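You operate a simulated robot arm through the tools that you are given. There is no shell and no other tool.

Carry out the task below with a simulated robot arm. There is one attempt and no reset: what you move stays moved.

Task
Stack the 40 mm ring, then the 15 mm ring on the grey camera block, short lens on top.
Fine: the teal cap comes off first and lies on the blue ring mat; rings and lens sit centred; the other rings stay.

The check looks at the end state, three seconds after you hand in, the way a careful person would. Anything else that was tipped, shoved, dropped, spilled or broken makes it a failure. Lids that push on must go on centred and level and be pressed home; caps that screw on are set level and turned clockwise until they are tight.

Robot
A 6-joint arm with a two-finger gripper, fixed in place. Base frame: the origin is on the floor under the middle of its stand, x ahead of it, y to its left, z up; the work surface is at about z = 0.78. Units: m, degrees, N and s.
It reaches about 0.94 m from its shoulder. Its first joint turns from -166.0 to 166.0 degrees. Payload 2.54 kg.
Tool frame: the origin (TCP) lies between the finger pads and is the grasp point; the fingertips stand 0.03 m ahead of it; z points along the fingers, y is the line along which they close. The gripper opens to 0.116 m; its body begins 0.095 m behind the TCP.
Orientation is told as [roll, pitch, yaw] about the base's x, y, z axes, in that order, counted from this pose: with the fingers straight down and closing along the base's y, the tool's x points along the base's -x, its y along +y and its z along -z.

Tools
- The arm moves only by the tool move_arm. Its argument "targets" is a list of rows, each an object (a shift or turn left out is 0, a gripper value left out holds the last) with "slide": the shift along the base's x, y, z in units of 25 mm (1.0 is 25 mm), a list of three; "rotation": the turn, a rotation vector about the base's x, y, z in units of 4 degrees (1.0 is 4 degrees), a list of three; "claw": the closure, from 0 (fully open) to 1 (shut). In form: [{"slide": [dx, dy, dz], "rotation": [rx, ry, rz], "claw": claw}, ...]. A call has 1 to 20 rows; each row shifts and turns the commanded pose from where the row before left it. A call with a number of a shift or a turn outside -1 to 1 is refused whole. Each row takes 0.2 s and may step no farther than 0.05 m and 8.6 degrees from the row before; otherwise, or with a gripper value out of range, the whole call is refused. A pose out of reach is approached as far as the arm can. The call stops where the force on the tool passes 50 N (or 10 N more than at its start, if that is more) or the arm is blocked; 0.2 s more then pass. The fingers move at their own pace (about 0.072 m/s each) and stop on an object; they squeeze with about 41 N. The grip force told is the motor's: it shows also when the fingers shut on nothing. Time passes only in rows, and 0.2 s behind the last, so rows that do not move let the fingers close. It gives the time, the measured TCP pose, the force on the tool (base axes), the opening and the grip force at its end, in the units of the frame above (readings bear some noise), with the torque about the TCP (base axes, N m) and any sound that the robot's microphone picked up.
- Cameras (640 x 400 px; columns grow to the right, rows downward): "scene" is fixed at [0.4021, 0.6509, 1.3492]; the picture's right is [-0.99, -0.17, 0.00], its down [-0.15, 0.86, -0.49] and it looks along [0.08, -0.48, -0.87] (base axes); focal length 267 px, centre (320, 200). "wrist" rides on the gripper at [0.069, -0.015, -0.122] in the tool frame; the picture's right is [0.21, 0.98, 0.00], its down [-0.83, 0.18, -0.53] and it looks along [-0.52, 0.11, 0.85] (tool axes); focal length 251 px, centre (320, 200).
- camera(camera): a new picture of that camera. No time passes.
- pixel_to_xyz(camera, pixels): for up to 12 pixels [column, row] of the newest picture of that camera ("zoom" is the newest enlarged one), the place [x, y, z] in the base frame of the surface seen there, good to about 0.002 m. No time passes.
- close_up(camera, box): a new picture of the part [left, top, right, bottom] of that camera's present view, enlarged. No time passes.
- finish_job(): hands the job in; it is judged then, once.

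Unless the task says otherwise, let go and move clear before handing in.

The tools are called after "Request:" by a JSON object that holds its "op" and its "data". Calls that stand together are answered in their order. move_arm: Moves the arm, as the interface text tells. Its arguments: {"type":"object","properties":{"targets":{"type":"array","items":{"type":"object","properties":{"slide":{"type":"array","items":{"type":"number"}},"rotation":{"type":"array","items":{"type":"number"}},"claw":{"type":"number"}}}}},"required":["targets"]} The other tools are called the same way: camera (camera) takes a picture; pixel_to_xyz (camera, pixels) gives the place of the surface under pixels of a picture; close_up (camera, box) takes an enlarged picture of a part of a camera's view; finish_job () hands the job in.

At the start:

```text
t: 0.0
tool_pos: [0.2838, 0.2613, 1.0333]
tool_rot: [0.0, 0.0, 0.0]
wrist_force: [0.0, 0.0, -0.5]
wrist_torque: [-0.01, -0.01, 0.03]
width: 0.116
finger_force: 0.1
```

scene: 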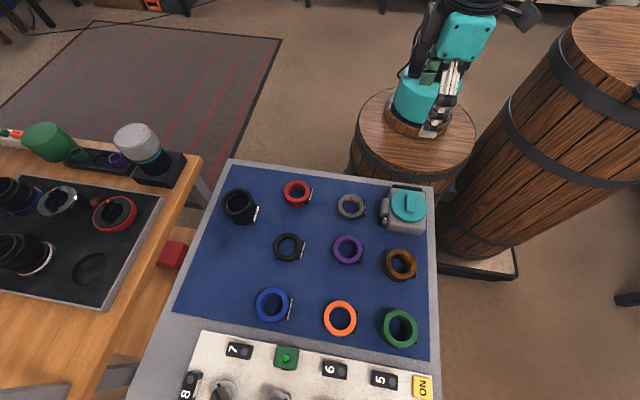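
wrist: 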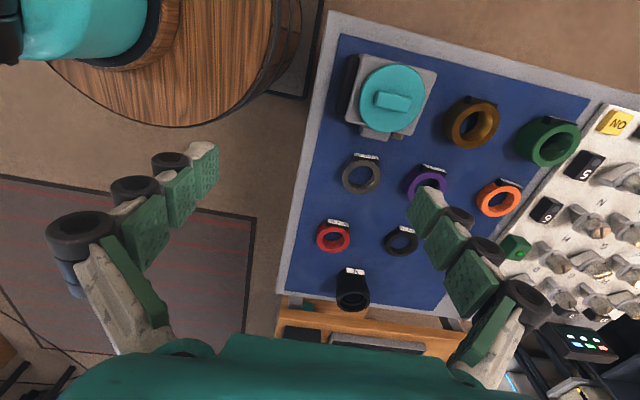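

The scene shows a blue mat with coloured rings, a teal cap on the grey camera block at about (405,205), and labels next to the rings. I'll enlarge the views to read the labels.

Request:
{"op": "close_up", "data": {"camera": "scene", "box": [210, 160, 330, 235]}}

Request:
{"op": "close_up", "data": {"camera": "scene", "box": [320, 170, 440, 245]}}

Request:
{"op": "close_up", "data": {"camera": "scene", "box": [230, 220, 350, 295]}}

Request:
{"op": "close_up", "data": {"camera": "scene", "box": [240, 275, 360, 350]}}

Request:
{"op": "close_up", "data": {"camera": "scene", "box": [320, 230, 440, 350]}}

Request:
{"op": "close_up", "data": {"camera": "wrist", "box": [300, 40, 460, 140]}}

Request:
{"op": "close_up", "data": {"camera": "wrist", "box": [300, 140, 460, 240]}}

Request:
{"op": "close_up", "data": {"camera": "wrist", "box": [290, 210, 450, 310]}}

```text
5.33 times, centred on (270, 198) of scene
```

zoom: 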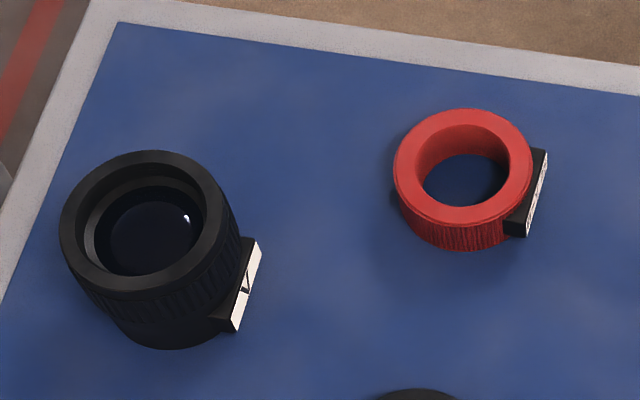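

```text
5.33 times, centred on (380, 208) of scene
```

zoom: 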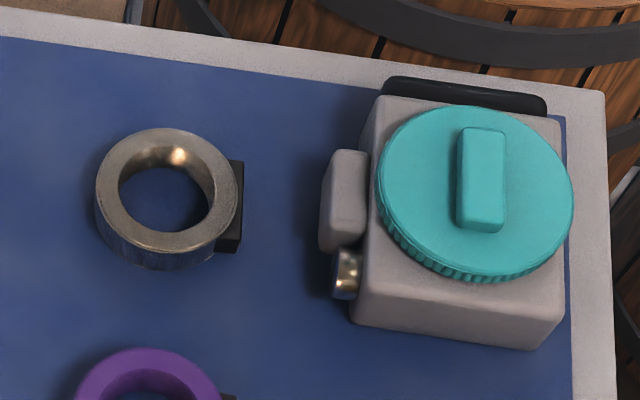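

```text
5.33 times, centred on (290, 258) of scene
```

zoom: 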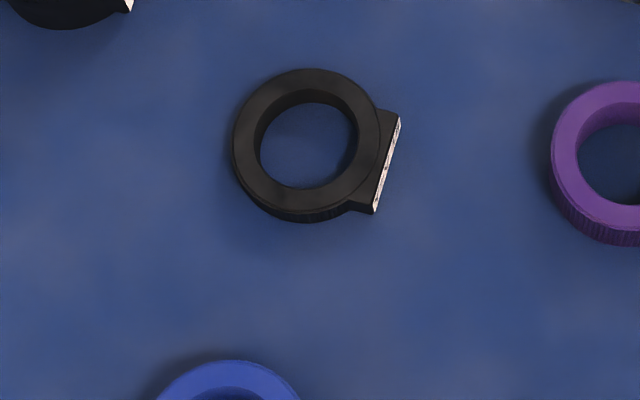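

```text
5.33 times, centred on (300, 312) of scene
```

zoom: 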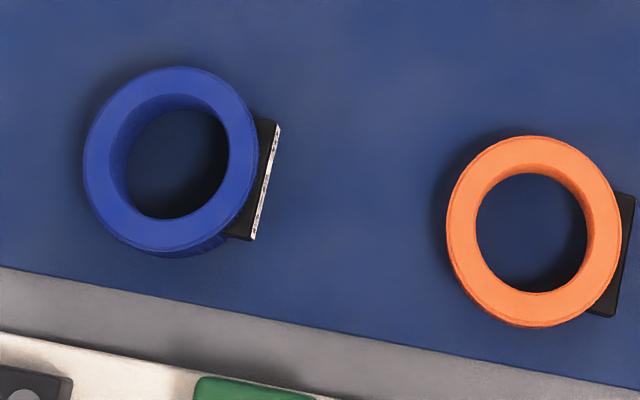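

```text
3.33 times, centred on (380, 290) of scene
```

zoom: 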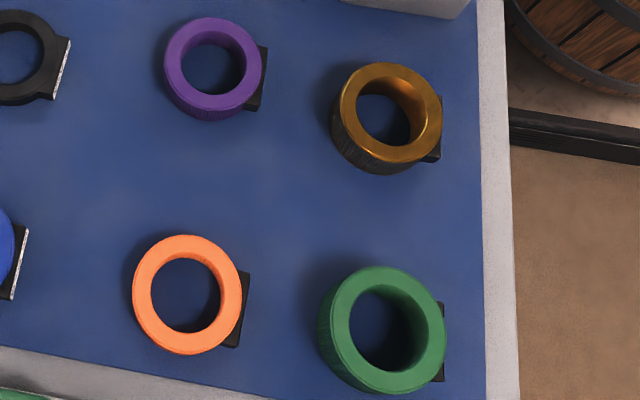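

```text
4.00 times, centred on (380, 90) of wrist
```

zoom: 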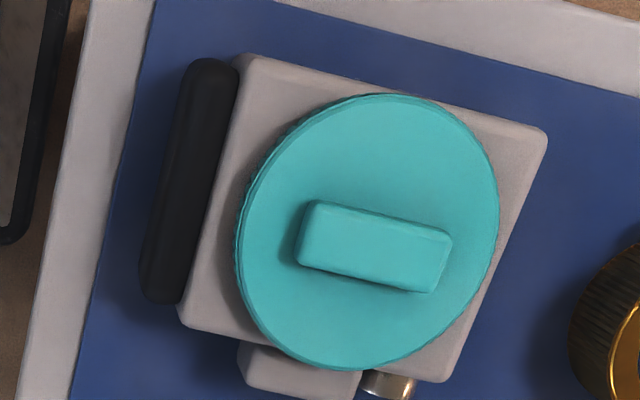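

```text
4.00 times, centred on (380, 190) of wrist
```

zoom: 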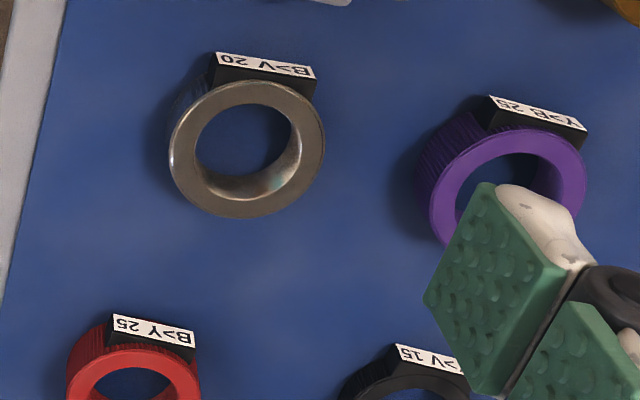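

```text
4.00 times, centred on (370, 260) of wrist
```

zoom: 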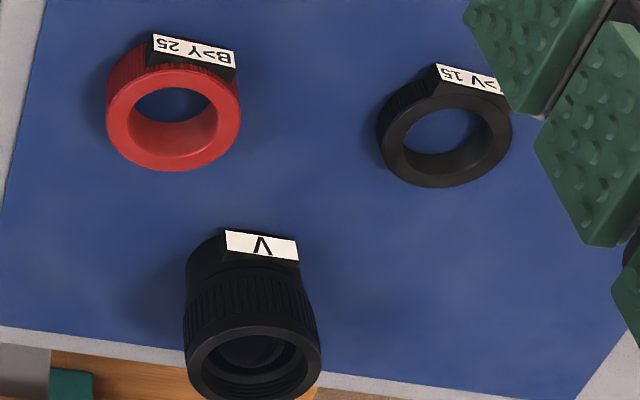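

The labels read like mount codes: grey "B>V 20", purple "Y>B 25", red "B>Y 25", black "?>V 15", lens "V". I'll read the other labels with closer wrist views.

Request:
{"op": "close_up", "data": {"camera": "wrist", "box": [430, 80, 590, 180]}}

Request:
{"op": "close_up", "data": {"camera": "wrist", "box": [460, 150, 560, 230]}}

Request:
{"op": "close_up", "data": {"camera": "scene", "box": [0, 110, 200, 310]}}

Request:
{"op": "close_up", "data": {"camera": "scene", "box": [160, 320, 440, 400]}}

Request:
{"op": "pixel_to_xyz", "data": {"camera": "scene", "pixels": [[405, 205], [352, 205], [297, 192], [240, 205], [289, 247], [348, 249], [400, 264], [272, 304], [340, 318], [399, 328], [433, 190], [230, 165]]}}

```text
4.00 times, centred on (510, 130) of wrist
```

zoom: 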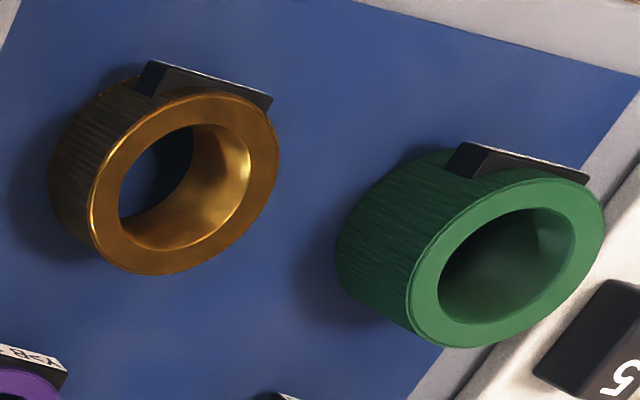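

```text
5.00 times, centred on (510, 190) of wrist
```

zoom: 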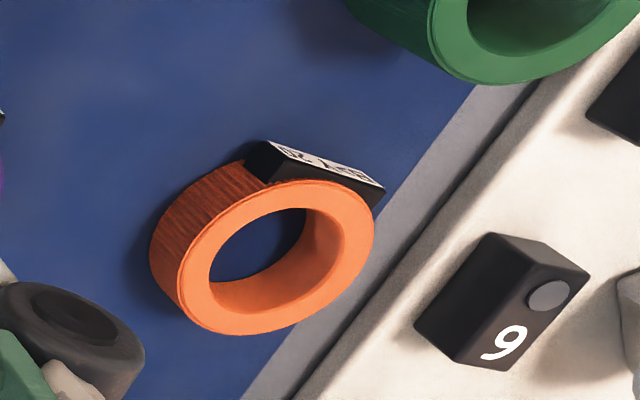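

```text
2.00 times, centred on (100, 210) of scene
```

zoom: 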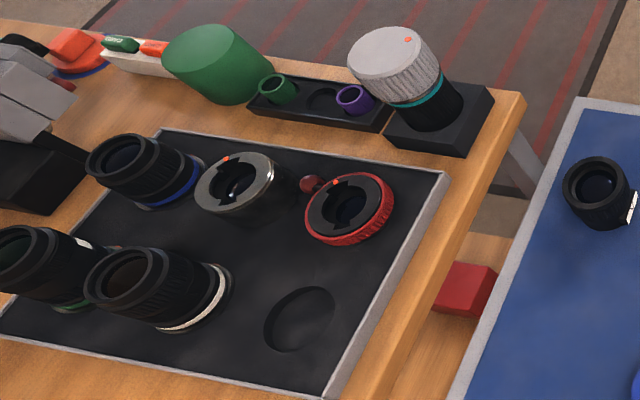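

```text
2.29 times, centred on (300, 360) of scene
```

zoom: 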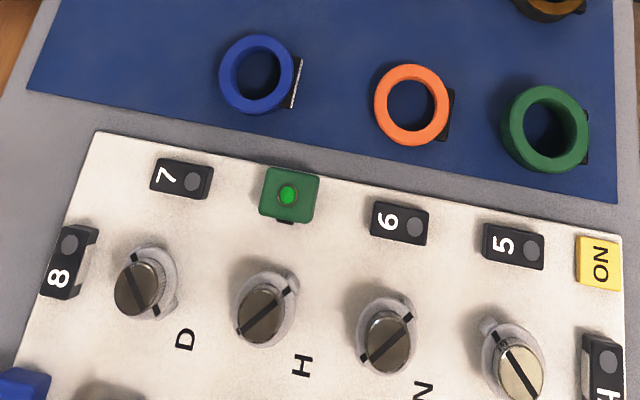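

```text
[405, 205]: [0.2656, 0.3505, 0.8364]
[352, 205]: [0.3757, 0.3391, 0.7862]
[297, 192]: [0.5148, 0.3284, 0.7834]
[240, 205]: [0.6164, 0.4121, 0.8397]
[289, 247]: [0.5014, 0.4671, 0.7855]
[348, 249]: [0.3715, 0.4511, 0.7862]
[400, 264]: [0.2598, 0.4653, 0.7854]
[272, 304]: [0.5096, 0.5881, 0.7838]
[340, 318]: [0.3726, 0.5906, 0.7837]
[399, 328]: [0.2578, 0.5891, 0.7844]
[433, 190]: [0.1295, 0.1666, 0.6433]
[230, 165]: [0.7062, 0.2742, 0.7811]
```

Gold, green, orange and blue labels are unreadable from here. I'll raise nothing, but swing the hand over toward y≈0.45 and x≈0.17, at the present height, to look along +x at the label faces.

Request:
{"op": "move_arm", "data": {"targets": [{"slide": [-0.5, 0.9, 0]}, {"slide": [-0.5, 0.9, 0]}, {"slide": [-0.5, 0.9, 0]}, {"slide": [-0.5, 0.9, 0]}, {"slide": [-0.5, 0.9, 0]}, {"slide": [-0.5, 0.9, 0]}, {"slide": [-0.5, 0.9, 0]}, {"slide": [-0.5, 0.9, 0]}]}}

Request:
{"op": "camera", "data": {"camera": "wrist"}}

Request:
{"op": "camera", "data": {"camera": "scene"}}

```text
t: 1.8
tool_pos: [0.1821, 0.442, 1.0353]
tool_rot: [0.0, 0.1, 0.0]
wrist_force: [-1.0, 0.8, 0.7]
wrist_torque: [-0.01, 0.01, -0.03]
width: 0.116
finger_force: 0.1
```

```text
taken
```

wrist: 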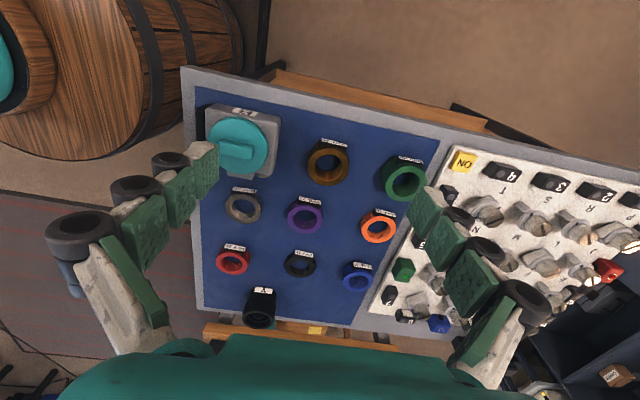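

```text
taken
```

scene: 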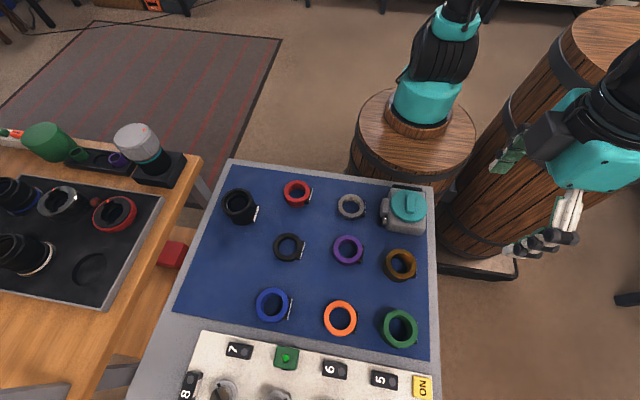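

Labels now face the wrist camera: camera block "?>?" at (243,112), gold (335,143), green (405,162). I'll enlarge them all.

Request:
{"op": "close_up", "data": {"camera": "wrist", "box": [195, 90, 295, 190]}}

Request:
{"op": "close_up", "data": {"camera": "wrist", "box": [295, 125, 365, 195]}}

Request:
{"op": "close_up", "data": {"camera": "wrist", "box": [370, 145, 430, 205]}}

Request:
{"op": "close_up", "data": {"camera": "wrist", "box": [350, 200, 400, 250]}}

Request:
{"op": "close_up", "data": {"camera": "wrist", "box": [335, 250, 385, 300]}}

Request:
{"op": "close_up", "data": {"camera": "wrist", "box": [275, 240, 325, 290]}}

Request:
{"op": "close_up", "data": {"camera": "wrist", "box": [280, 185, 330, 235]}}

Request:
{"op": "close_up", "data": {"camera": "wrist", "box": [210, 180, 280, 280]}}

Request:
{"op": "close_up", "data": {"camera": "wrist", "box": [230, 275, 290, 335]}}

```text
4.00 times, centred on (245, 140) of wrist
```

zoom: 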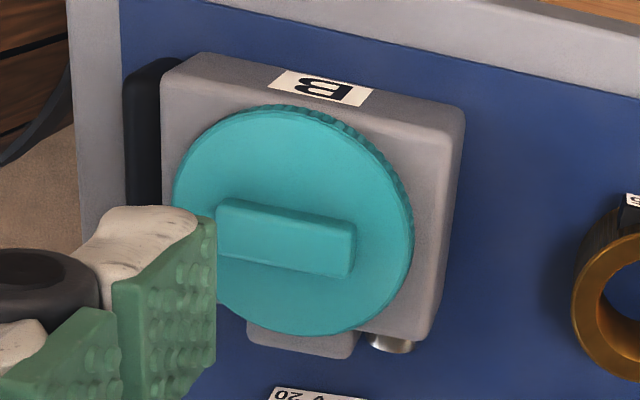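

```text
5.71 times, centred on (330, 160) of wrist
```

zoom: 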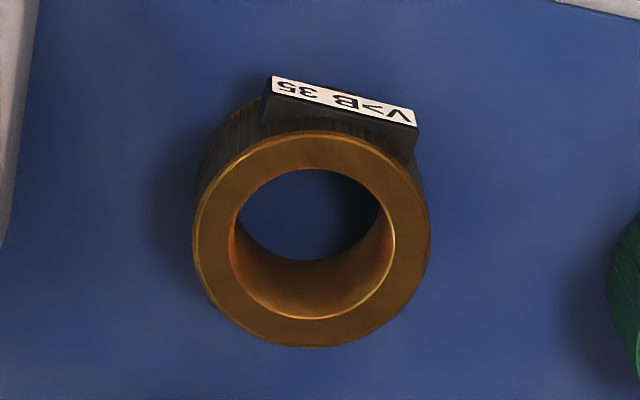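

```text
6.67 times, centred on (400, 175) of wrist
```

zoom: 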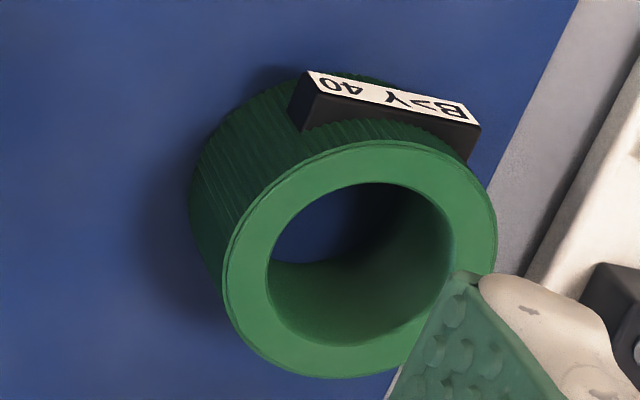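

```text
8.00 times, centred on (375, 225) of wrist
```

zoom: 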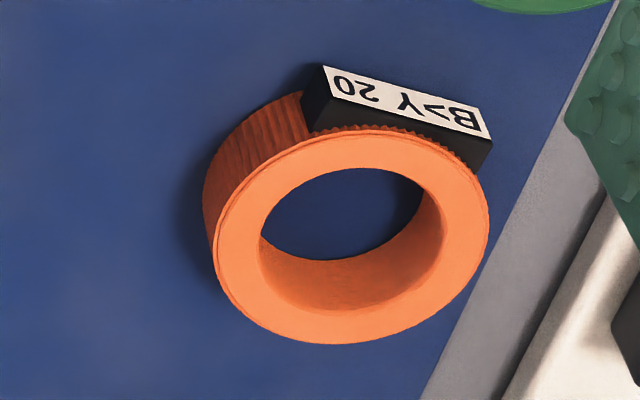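

```text
8.00 times, centred on (360, 275) of wrist
```

zoom: 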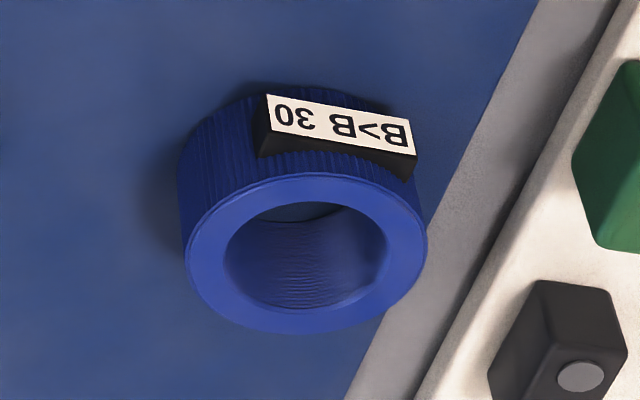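

```text
8.00 times, centred on (300, 265) of wrist
```

zoom: 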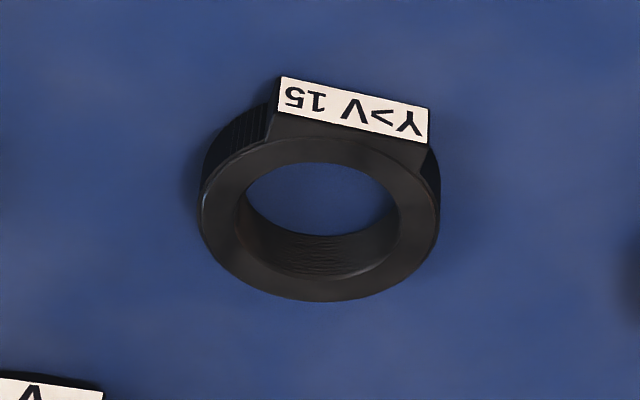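

```text
8.00 times, centred on (305, 210) of wrist
```

zoom: 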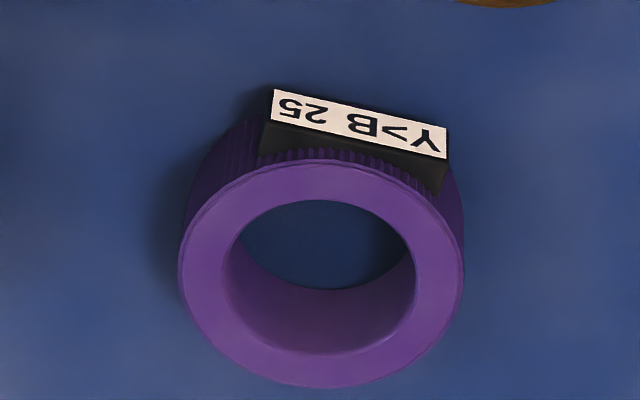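

```text
4.00 times, centred on (245, 230) of wrist
```

zoom: 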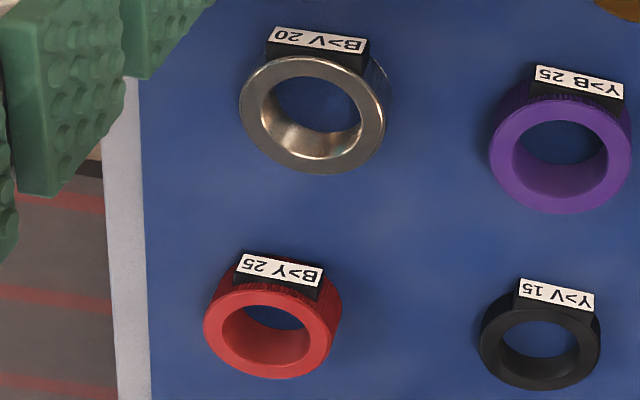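

```text
6.67 times, centred on (260, 305) of wrist
```

zoom: 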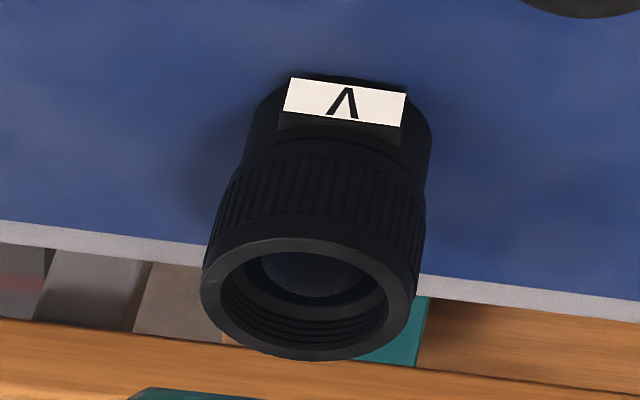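

The chain is clear: the block is mount B, green is "B>Y 40", black is "Y>V 15" and the lens is "V". They connect in that order with labels upright. Next I'll measure the block and cap geometry from the scene camera.

Request:
{"op": "close_up", "data": {"camera": "scene", "box": [370, 175, 450, 235]}}

Request:
{"op": "pixel_to_xyz", "data": {"camera": "scene", "pixels": [[399, 313], [385, 318], [414, 320], [400, 340], [399, 348], [391, 334], [408, 334], [399, 360], [370, 340], [289, 234], [289, 262], [240, 190]]}}

```text
6.67 times, centred on (410, 205) of scene
```

zoom: 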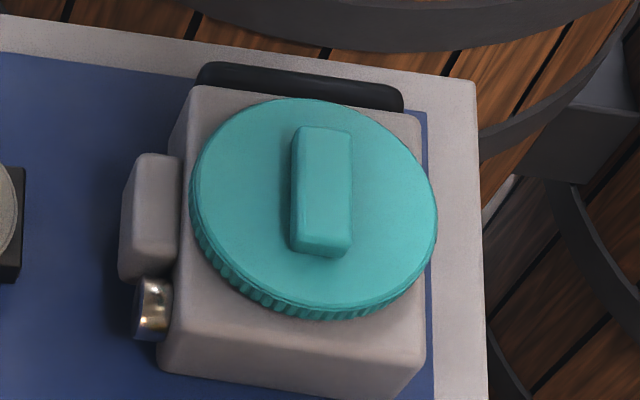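

```text
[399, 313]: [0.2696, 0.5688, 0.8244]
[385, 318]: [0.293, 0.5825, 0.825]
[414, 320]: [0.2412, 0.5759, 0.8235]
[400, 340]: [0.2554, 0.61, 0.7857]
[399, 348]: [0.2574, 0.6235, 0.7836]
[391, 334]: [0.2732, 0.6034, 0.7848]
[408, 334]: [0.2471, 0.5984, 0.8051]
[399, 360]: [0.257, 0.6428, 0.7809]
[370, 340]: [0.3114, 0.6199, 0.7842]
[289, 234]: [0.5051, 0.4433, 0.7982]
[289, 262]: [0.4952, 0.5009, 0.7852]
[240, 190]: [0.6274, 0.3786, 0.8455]
```

The green ring's top sits at z≈0.8245 on a mat at ≈0.7845, confirming 40 mm height. I'll measure the cap, its bar handle, and the block in the zoomed picture.

Request:
{"op": "pixel_to_xyz", "data": {"camera": "zoom", "pixels": [[300, 135], [345, 135], [300, 230], [343, 235], [322, 180], [205, 190], [425, 190], [290, 108], [330, 295], [250, 160], [390, 260], [322, 350]]}}

Request:
{"op": "pixel_to_xyz", "data": {"camera": "zoom", "pixels": [[200, 340], [400, 340], [410, 120], [190, 360], [150, 180], [300, 78], [130, 300], [155, 285], [260, 305], [195, 230], [435, 220], [410, 370]]}}

```text
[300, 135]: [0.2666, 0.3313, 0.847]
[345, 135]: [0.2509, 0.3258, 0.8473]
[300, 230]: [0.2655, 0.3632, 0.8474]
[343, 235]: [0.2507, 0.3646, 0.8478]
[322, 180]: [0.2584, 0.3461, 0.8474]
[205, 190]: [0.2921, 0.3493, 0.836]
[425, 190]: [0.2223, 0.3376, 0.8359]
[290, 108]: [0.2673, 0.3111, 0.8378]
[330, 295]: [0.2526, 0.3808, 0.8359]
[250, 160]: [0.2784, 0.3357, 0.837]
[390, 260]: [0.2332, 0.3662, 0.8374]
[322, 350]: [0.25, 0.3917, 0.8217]
```

```text
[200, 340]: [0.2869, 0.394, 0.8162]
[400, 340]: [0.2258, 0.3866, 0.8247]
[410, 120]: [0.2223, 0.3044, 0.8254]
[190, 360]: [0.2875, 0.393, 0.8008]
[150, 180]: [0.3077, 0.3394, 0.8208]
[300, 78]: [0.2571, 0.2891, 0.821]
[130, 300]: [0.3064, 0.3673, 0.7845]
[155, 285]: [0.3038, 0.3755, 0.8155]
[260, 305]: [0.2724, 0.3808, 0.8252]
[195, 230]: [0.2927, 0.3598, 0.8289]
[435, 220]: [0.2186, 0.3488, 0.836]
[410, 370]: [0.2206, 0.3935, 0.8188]
```

Block top is z≈0.825, cap top ≈0.8365 with centre near (0.257, 0.346). The bar handle's top is at 0.8475, roughly 16 mm along x and 36 mm along y. I'll go above it and turn to yaw −90 so the fingers close across the bar and I have room to twist counter-clockwise.

Request:
{"op": "move_arm", "data": {"targets": [{"slide": [0.766, -0.95, 0], "rotation": [0, 0, -1]}, {"slide": [0.766, -0.95, 0], "rotation": [0, 0, -1]}, {"slide": [0.766, -0.95, 0], "rotation": [0, 0, -1]}, {"slide": [0.766, -0.95, 0], "rotation": [0, 0, -1]}, {"rotation": [0, 0, -1]}, {"rotation": [0, 0, -1]}, {"rotation": [0, 0, -1]}, {"rotation": [0, 0, -1]}, {"rotation": [0, 0, -1]}, {"rotation": [0, 0, -1]}, {"rotation": [0, 0, -1]}, {"rotation": [0, 0, -1]}, {"rotation": [0, 0, -1]}, {"rotation": [0, 0, -1]}, {"rotation": [0, 0, -1]}, {"rotation": [0, 0, -1]}, {"rotation": [0, 0, -1]}, {"rotation": [0, 0, -1]}, {"rotation": [0, 0, -1]}, {"rotation": [0, 0, -1]}]}}

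Request:
{"op": "camera", "data": {"camera": "scene"}}

Request:
{"op": "camera", "data": {"camera": "wrist"}}

```text
t: 6.0
tool_pos: [0.2594, 0.3457, 1.0353]
tool_rot: [0.0, 0.0, -80.0]
wrist_force: [0.1, 0.2, -0.6]
wrist_torque: [-0.01, -0.04, -0.03]
width: 0.1158
finger_force: 0.2
```

```text
taken
```

scene: 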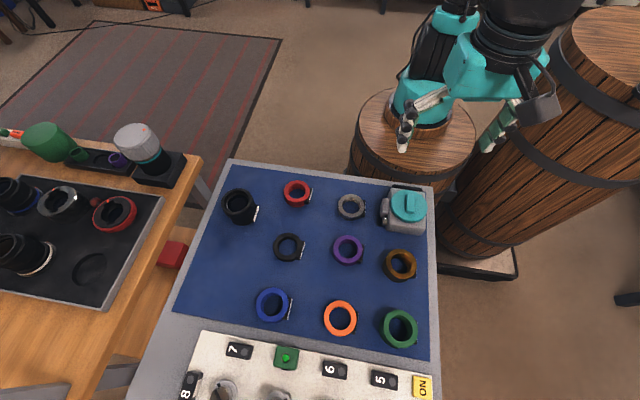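

```text
taken
```

wrist: 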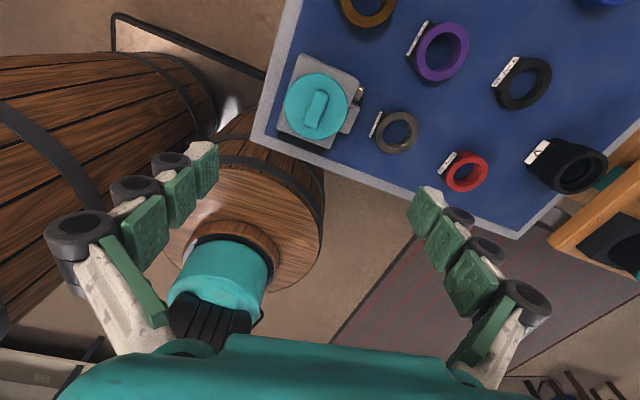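

The hand is above the cap at yaw −80 and z≈1.035. I'll finish the turn to −90 and come down to about z=0.93, then check alignment.

Request:
{"op": "move_arm", "data": {"targets": [{"slide": [0, 0, -0.8], "rotation": [0, 0, -1]}, {"slide": [0, 0, -0.8], "rotation": [0, 0, -1]}, {"slide": [0, 0, -0.8], "rotation": [0, 0, -0.5]}, {"slide": [0, 0, -0.8]}, {"slide": [0, 0, -0.8]}, {}]}}

Request:
{"op": "close_up", "data": {"camera": "scene", "box": [340, 110, 500, 230]}}

Request:
{"op": "camera", "data": {"camera": "wrist"}}

```text
t: 7.4
tool_pos: [0.2599, 0.3451, 0.9346]
tool_rot: [0.0, 0.0, -90.0]
wrist_force: [0.1, -0.3, 0.1]
wrist_torque: [-0.02, 0.0, 0.02]
width: 0.1162
finger_force: 0.2
```

```text
3.33 times, centred on (420, 170) of scene
```

zoom: 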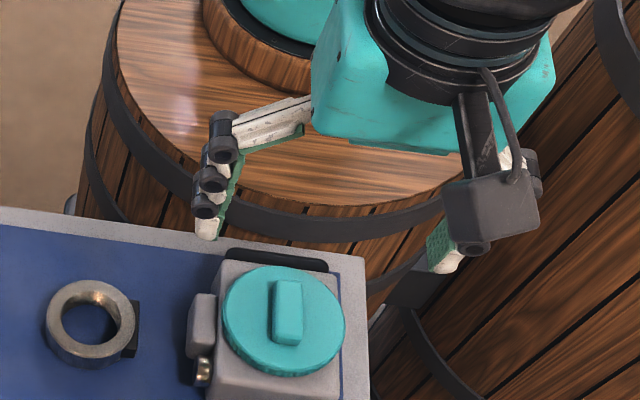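

```text
taken
```

wrist: 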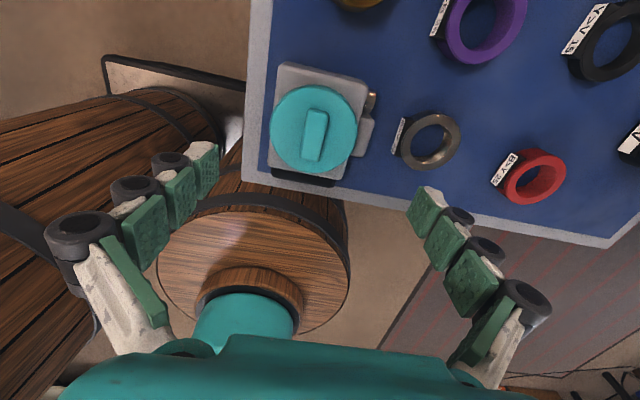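

The fingers straddle the bar along x. I'll zoom the wrist view and measure the handle from this second viewpoint.

Request:
{"op": "close_up", "data": {"camera": "wrist", "box": [255, 60, 383, 190]}}

```text
3.08 times, centred on (319, 125) of wrist
```

zoom: 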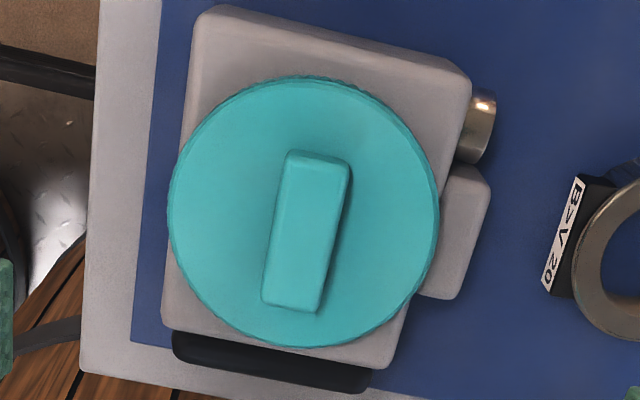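

Request:
{"op": "pixel_to_xyz", "data": {"camera": "zoom", "pixels": [[293, 160], [342, 170], [270, 293], [315, 303], [305, 230], [178, 210], [430, 215], [310, 85], [290, 335], [205, 130], [395, 300], [440, 110]]}}

```text
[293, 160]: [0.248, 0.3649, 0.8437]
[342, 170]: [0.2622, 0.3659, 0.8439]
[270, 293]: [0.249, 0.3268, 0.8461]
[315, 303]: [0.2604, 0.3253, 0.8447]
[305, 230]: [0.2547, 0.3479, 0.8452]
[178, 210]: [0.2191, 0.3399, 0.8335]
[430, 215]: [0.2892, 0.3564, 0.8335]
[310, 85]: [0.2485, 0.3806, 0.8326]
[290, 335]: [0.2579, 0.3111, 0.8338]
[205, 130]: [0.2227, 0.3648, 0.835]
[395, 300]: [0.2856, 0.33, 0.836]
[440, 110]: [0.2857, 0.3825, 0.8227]
```

The wrist view puts the bar centre near (0.255, 0.346) and the scene view near (0.2587, 0.347), so I'll aim for x≈0.257. I'll descend until the fingertips are just above the cap plate (TCP ≈0.869), keeping the fingers open.

Request:
{"op": "move_arm", "data": {"targets": [{"slide": [-0.12, 0.03, -0.8]}, {"slide": [0, 0, -0.8]}, {"slide": [0, 0, -0.5]}, {"slide": [0, 0, -0.3]}, {"slide": [0, 0, -0.2]}, {}]}}

Request:
{"op": "close_up", "data": {"camera": "scene", "box": [350, 140, 480, 240]}}

Request:
{"op": "camera", "data": {"camera": "wrist"}}

```text
t: 8.8
tool_pos: [0.2588, 0.348, 0.8684]
tool_rot: [-0.2, 0.0, -89.8]
wrist_force: [0.3, 0.5, 0.2]
wrist_torque: [0.03, -0.02, 0.01]
width: 0.1158
finger_force: 0.1
```

```text
4.00 times, centred on (415, 190) of scene
```

zoom: 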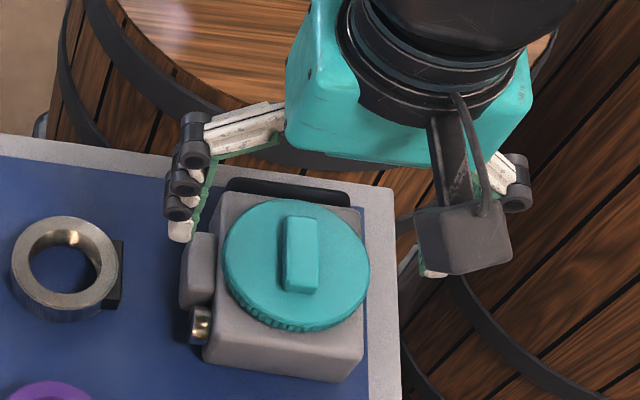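

```text
taken
```

wrist: 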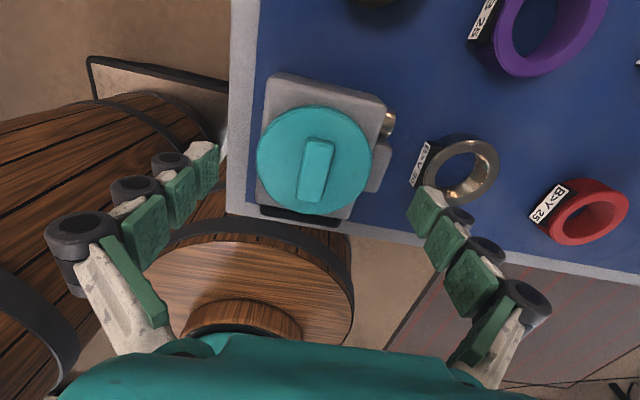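

Fingertips are level with the bar, with the bar at (315,170) against the expected tip centre (320,169). I'll close partway to about 28 mm to check centring before squeezing.

Request:
{"op": "move_arm", "data": {"targets": [{"claw": 0.4}, {"claw": 0.6}, {"claw": 0.76}, {"claw": 0.76}, {"claw": 0.76}, {"claw": 0.76}]}}

Request:
{"op": "close_up", "data": {"camera": "scene", "box": [350, 140, 480, 240]}}

Request:
{"op": "close_up", "data": {"camera": "wrist", "box": [220, 100, 420, 225]}}

```text
t: 10.2
tool_pos: [0.2587, 0.3481, 0.8686]
tool_rot: [-0.1, 0.1, -89.7]
wrist_force: [-0.3, -0.5, -0.8]
wrist_torque: [0.02, 0.01, 0.01]
width: 0.0277
finger_force: 0.1
```

```text
4.00 times, centred on (415, 190) of scene
```

zoom: 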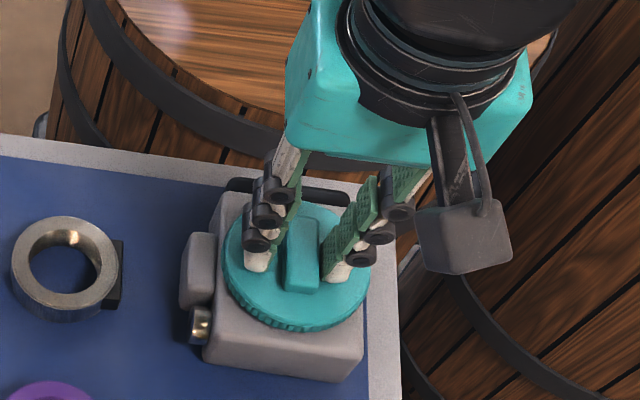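

```text
3.20 times, centred on (320, 162) of wrist
```

zoom: 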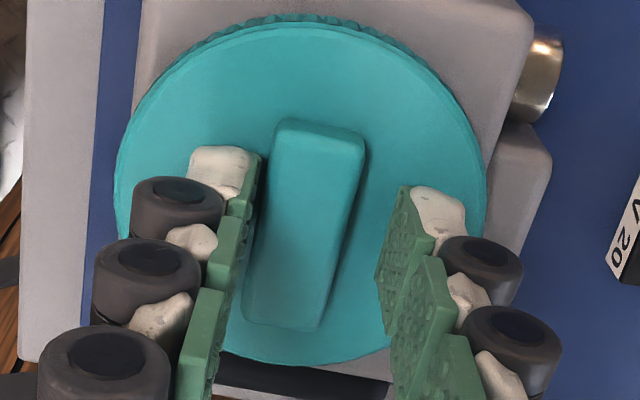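

The gaps differ: the bar is about 1–2 mm from the left (−x) pad but about 10 mm from the right pad. I'll shift the hand −x by 4 mm and recheck.

Request:
{"op": "move_arm", "data": {"targets": [{"slide": [-0.16, 0, 0]}, {}]}}

Request:
{"op": "close_up", "data": {"camera": "scene", "box": [370, 165, 450, 225]}}

Request:
{"op": "close_up", "data": {"camera": "wrist", "box": [220, 100, 420, 225]}}

```text
t: 10.8
tool_pos: [0.258, 0.3486, 0.869]
tool_rot: [-0.3, 0.0, -89.7]
wrist_force: [0.8, 0.1, 0.2]
wrist_torque: [0.03, -0.01, 0.01]
width: 0.0278
finger_force: 0.0
out of reach, approached as far as the arm can: row 1
```

```text
6.67 times, centred on (410, 195) of scene
```

zoom: 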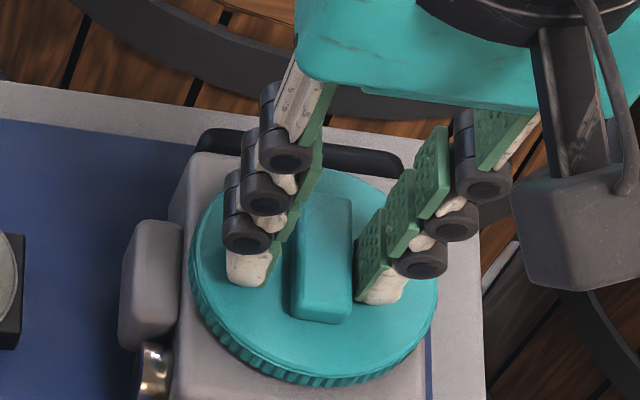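

```text
3.20 times, centred on (320, 162) of wrist
```

zoom: 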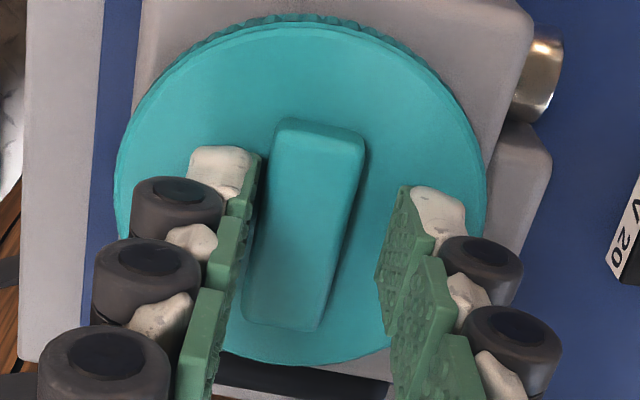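

The move was cut short with "out of reach" because the last joint has hit its limit at this yaw; the pose barely changed. I'll turn back +4° (also the unscrewing direction), which should free the shift, then check centring again.

Request:
{"op": "move_arm", "data": {"targets": [{"rotation": [0, 0, 1]}, {}]}}

Request:
{"op": "close_up", "data": {"camera": "scene", "box": [370, 165, 450, 225]}}

Request:
{"op": "close_up", "data": {"camera": "wrist", "box": [220, 100, 420, 225]}}

```text
t: 11.4
tool_pos: [0.2586, 0.3475, 0.8689]
tool_rot: [0.0, -0.1, -86.0]
wrist_force: [-0.2, -0.1, 0.5]
wrist_torque: [0.02, 0.02, 0.0]
width: 0.0277
finger_force: 0.0
```

```text
6.67 times, centred on (410, 195) of scene
```

zoom: 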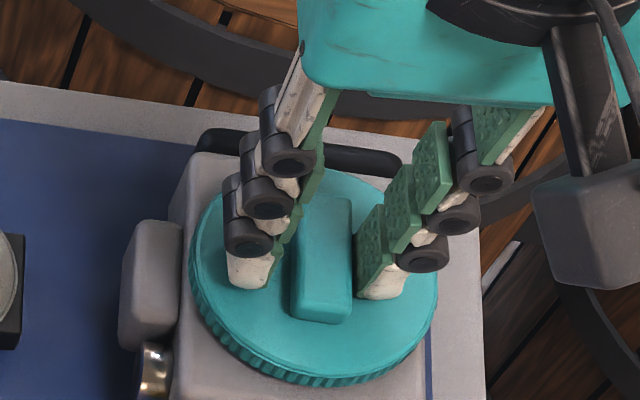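

```text
3.20 times, centred on (320, 162) of wrist
```

zoom: 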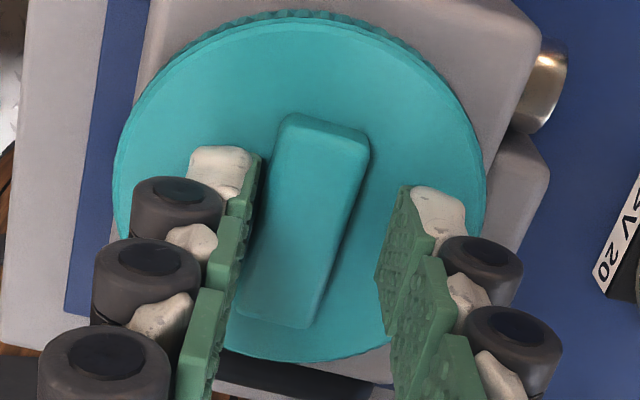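

Rotation is free again at −86°, but x stayed at 0.2586. The pads still show the bar nearer the −x pad, so I'll shift −3.5 mm.

Request:
{"op": "move_arm", "data": {"targets": [{"slide": [-0.14, 0, 0]}, {}]}}

Request:
{"op": "close_up", "data": {"camera": "scene", "box": [370, 165, 450, 225]}}

Request:
{"op": "close_up", "data": {"camera": "wrist", "box": [220, 100, 420, 225]}}

```text
t: 12.0
tool_pos: [0.2544, 0.3468, 0.8683]
tool_rot: [-0.1, -0.1, -86.0]
wrist_force: [0.4, 0.1, -0.4]
wrist_torque: [-0.01, -0.01, -0.03]
width: 0.0278
finger_force: 0.1
```

```text
6.67 times, centred on (410, 195) of scene
```

zoom: 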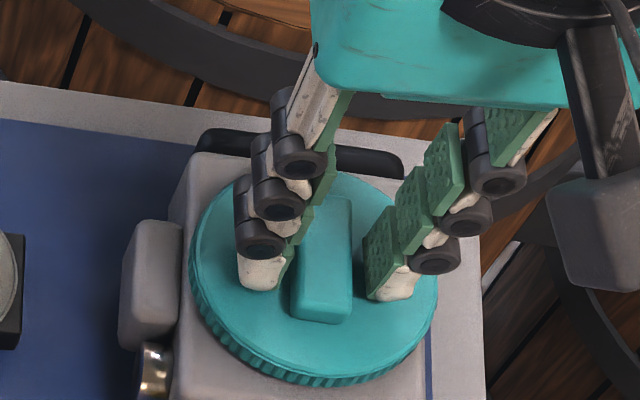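

```text
3.20 times, centred on (320, 162) of wrist
```

zoom: 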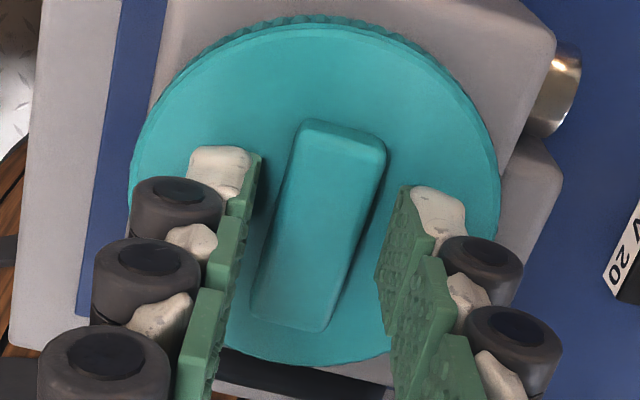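

Now the bar sits slightly toward +x (scene gaps about 5 px and 13 px). I'll nudge +1.2 mm and close fully on the bar.

Request:
{"op": "move_arm", "data": {"targets": [{"slide": [0.05, 0, 0]}, {"claw": 0.82}, {"claw": 0.86}, {"claw": 0.9}, {"claw": 1.0}, {"claw": 1.0}, {"claw": 1.0}]}}

Request:
{"op": "close_up", "data": {"camera": "scene", "box": [370, 165, 450, 225]}}

Request:
{"op": "close_up", "data": {"camera": "wrist", "box": [220, 100, 420, 225]}}

```text
t: 13.6
tool_pos: [0.2579, 0.3471, 0.8688]
tool_rot: [0.0, 0.0, -86.0]
wrist_force: [-1.3, -0.5, 0.0]
wrist_torque: [-0.02, 0.04, -0.01]
width: 0.0165
finger_force: 41.0
```

```text
6.67 times, centred on (410, 195) of scene
```

zoom: 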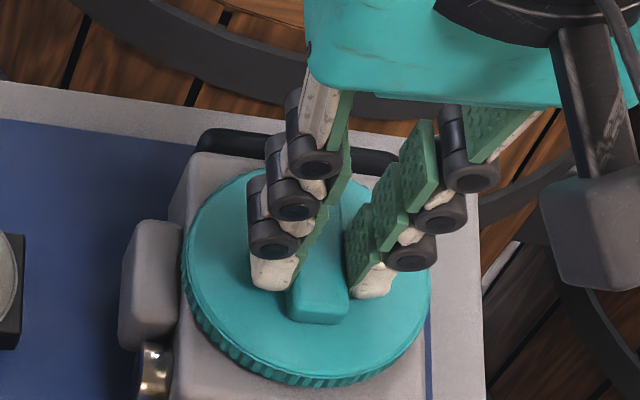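

```text
3.20 times, centred on (320, 162) of wrist
```

zoom: 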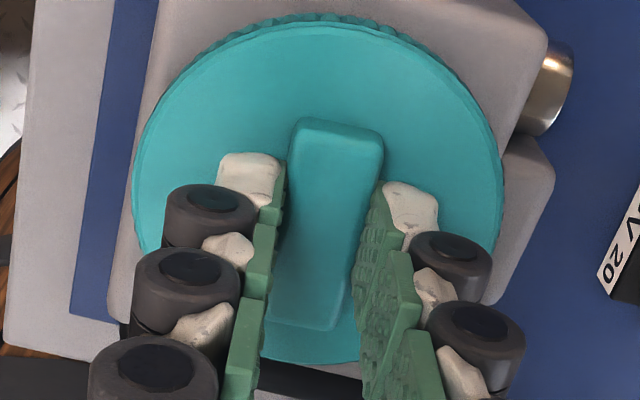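

The grip holds at 41 N on a 16.5 mm bar. The cap shifted about 2 mm over the block while the block stayed put, so it sits loose. I'll lift gently in small steps and watch the force.

Request:
{"op": "move_arm", "data": {"targets": [{"slide": [0, 0, 0.1]}, {"slide": [0, 0, 0.1]}, {}]}}

Request:
{"op": "close_up", "data": {"camera": "scene", "box": [370, 165, 450, 225]}}

```text
t: 14.4
tool_pos: [0.2573, 0.3484, 0.873]
tool_rot: [0.0, 0.0, -86.1]
wrist_force: [-7.4, -0.4, -1.8]
wrist_torque: [-0.05, 0.23, 0.01]
width: 0.0166
finger_force: 40.9
```

```text
6.67 times, centred on (410, 195) of scene
```

zoom: 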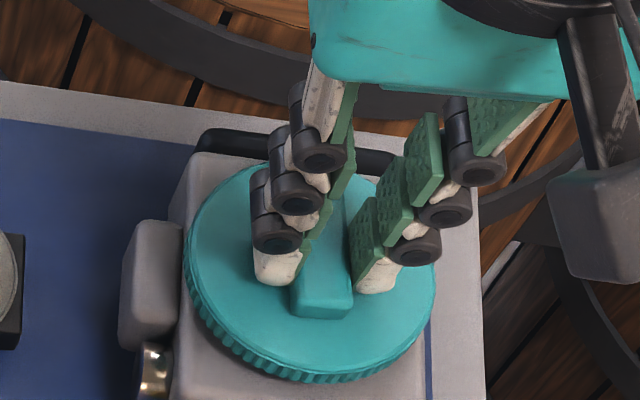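

Lifting costs only about 2 N in z, but there is −7.4 N sideways along x, meaning the cap's skirt or plug is rubbing. I'll relieve −1.5 mm in x and keep lifting slowly.

Request:
{"op": "move_arm", "data": {"targets": [{"slide": [-0.06, 0, 0]}, {"slide": [0, 0, 0.08]}, {}]}}

```text
t: 15.2
tool_pos: [0.2569, 0.3474, 0.8766]
tool_rot: [0.0, 0.0, -86.0]
wrist_force: [-1.1, 0.8, -0.2]
wrist_torque: [0.0, 0.01, -0.02]
width: 0.0163
finger_force: 41.1
```

Side force is gone and the cap rises freely. I'll continue up 20 mm and look.

Request:
{"op": "move_arm", "data": {"targets": [{"slide": [0, 0, 0.2]}, {"slide": [0, 0, 0.3]}, {"slide": [0, 0, 0.4]}, {}]}}

Request:
{"op": "close_up", "data": {"camera": "scene", "box": [360, 140, 460, 225]}}

```text
t: 16.2
tool_pos: [0.2576, 0.3461, 0.8993]
tool_rot: [-0.1, 0.0, -86.0]
wrist_force: [0.6, -0.5, 0.3]
wrist_torque: [0.03, 0.0, 0.01]
width: 0.0164
finger_force: 41.3
```

```text
4.71 times, centred on (410, 182) of scene
```

zoom: 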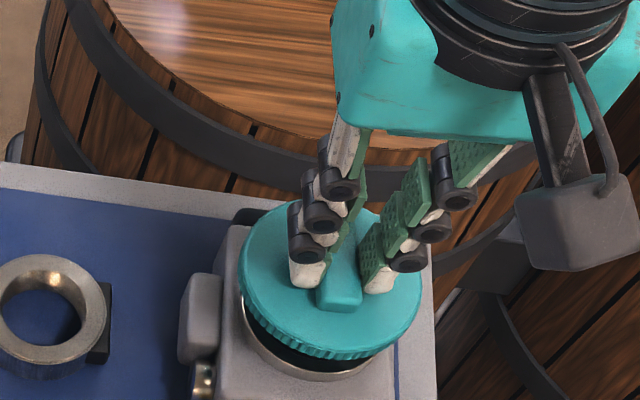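

The cap is off, revealing a silver mount ring with a dark hole beneath. I'll lift higher, then measure the candidate free spot on the mat and inspect the mount.

Request:
{"op": "move_arm", "data": {"targets": [{"slide": [0.3, 0.3, 0.8]}, {"slide": [0.6, 0.4, 0.8]}, {"slide": [0.8, 0.4, 0.8]}, {"slide": [0.8, 0.4, 0.4]}, {}]}}

Request:
{"op": "camera", "data": {"camera": "scene"}}

Request:
{"op": "close_up", "data": {"camera": "scene", "box": [370, 175, 450, 235]}}

Request:
{"op": "pixel_to_xyz", "data": {"camera": "scene", "pixels": [[225, 262], [200, 260], [315, 225], [320, 285], [255, 225], [220, 230], [235, 280], [215, 250]]}}

```text
t: 17.4
tool_pos: [0.3196, 0.3871, 0.9672]
tool_rot: [0.0, 0.0, -86.0]
wrist_force: [-0.2, 0.3, -1.0]
wrist_torque: [0.0, -0.01, 0.0]
width: 0.0168
finger_force: 41.1
```

```text
taken
```

scene: 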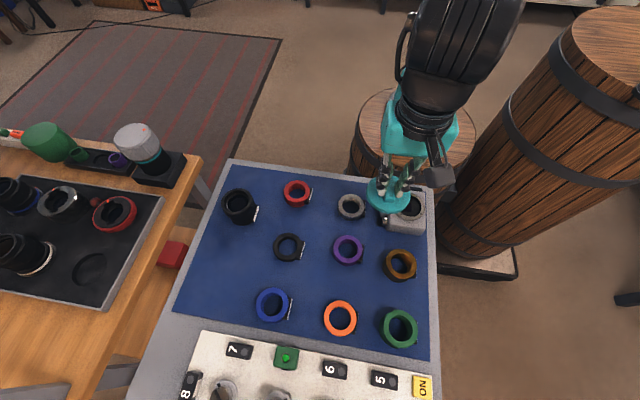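

```text
6.67 times, centred on (410, 205) of scene
```

zoom: 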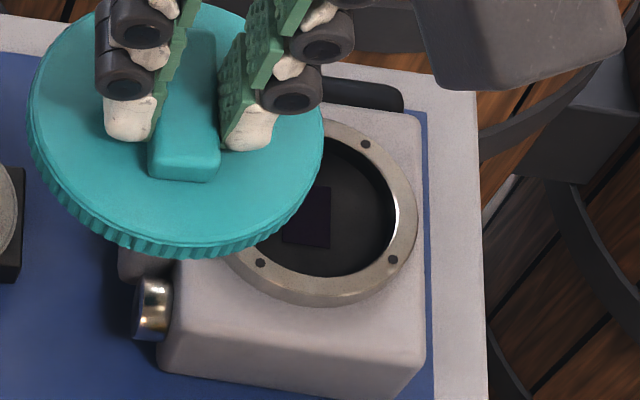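

```text
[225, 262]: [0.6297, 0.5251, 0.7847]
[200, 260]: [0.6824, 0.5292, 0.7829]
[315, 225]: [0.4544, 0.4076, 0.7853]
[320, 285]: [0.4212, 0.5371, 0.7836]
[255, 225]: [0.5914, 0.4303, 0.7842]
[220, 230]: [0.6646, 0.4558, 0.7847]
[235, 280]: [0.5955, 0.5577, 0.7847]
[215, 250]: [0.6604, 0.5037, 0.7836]
```

The mount is a silver raised ring on the block. The mat around (0.59, 0.515) is free, and its left edge is near x=0.685, so I'll carry the cap there at the current height.

Request:
{"op": "move_arm", "data": {"targets": [{"slide": [0.98, 0.465, 0]}, {"slide": [0.98, 0.465, 0]}, {"slide": [0.98, 0.465, 0]}, {"slide": [0.98, 0.465, 0]}, {"slide": [0.98, 0.465, 0]}, {"slide": [0.98, 0.465, 0]}, {"slide": [0.98, 0.465, 0]}, {"slide": [0.98, 0.465, 0]}, {"slide": [0.98, 0.465, 0]}, {"slide": [0.98, 0.465, 0]}, {"slide": [0.98, 0.465, 0]}, {}]}}

Request:
{"op": "camera", "data": {"camera": "scene"}}

Request:
{"op": "camera", "data": {"camera": "wrist"}}

```text
t: 20.0
tool_pos: [0.5894, 0.5089, 0.9711]
tool_rot: [0.0, 0.1, -86.0]
wrist_force: [-0.6, -0.1, 0.1]
wrist_torque: [0.01, 0.02, 0.02]
width: 0.0165
finger_force: 41.0
```

```text
taken
```

scene: 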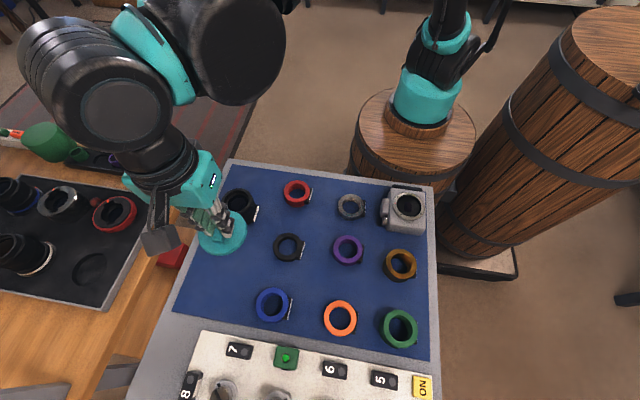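

```text
taken
```

wrist: 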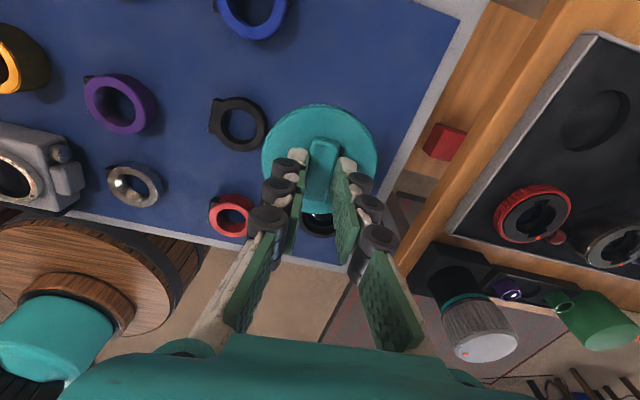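

The cap is over clear mat at (0.589, 0.509). I'll descend to about 10 mm above expected contact and verify clearance.

Request:
{"op": "move_arm", "data": {"targets": [{"slide": [0, 0, -1]}, {"slide": [0, 0, -1]}, {"slide": [0, 0, -1]}, {"slide": [0, 0, -1]}, {"slide": [0, 0, -0.8]}, {"slide": [0, 0, -0.4]}, {}]}}

Request:
{"op": "close_up", "data": {"camera": "scene", "box": [160, 180, 320, 300]}}

Request:
{"op": "camera", "data": {"camera": "wrist"}}

```text
t: 21.6
tool_pos: [0.5862, 0.5138, 0.8384]
tool_rot: [0.0, 0.1, -86.0]
wrist_force: [-0.2, -0.1, -1.0]
wrist_torque: [0.0, -0.03, -0.02]
width: 0.0166
finger_force: 41.0
```

```text
3.33 times, centred on (240, 240) of scene
```

zoom: 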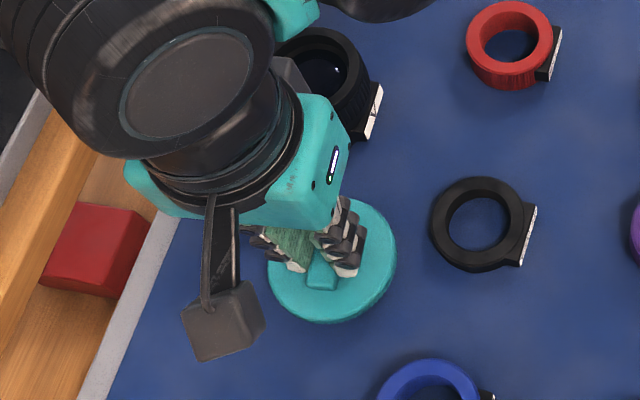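

```text
taken
```

wrist: 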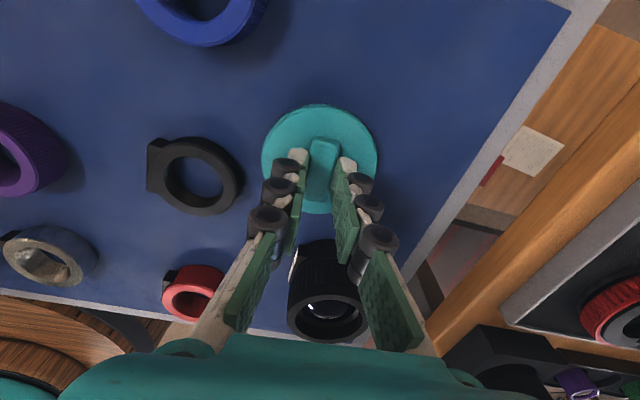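

The cap is about 10 mm above the mat and clear of the lens and black ring. I'll lower in small steps and watch for contact.

Request:
{"op": "move_arm", "data": {"targets": [{"slide": [0, 0, -0.12]}, {"slide": [0, 0, -0.12]}, {"slide": [0, 0, -0.06]}, {}]}}

```text
t: 22.6
tool_pos: [0.5872, 0.5129, 0.8303]
tool_rot: [0.0, -0.1, -86.0]
wrist_force: [-0.1, 0.5, -0.2]
wrist_torque: [0.05, -0.02, 0.01]
width: 0.0166
finger_force: 40.8
```

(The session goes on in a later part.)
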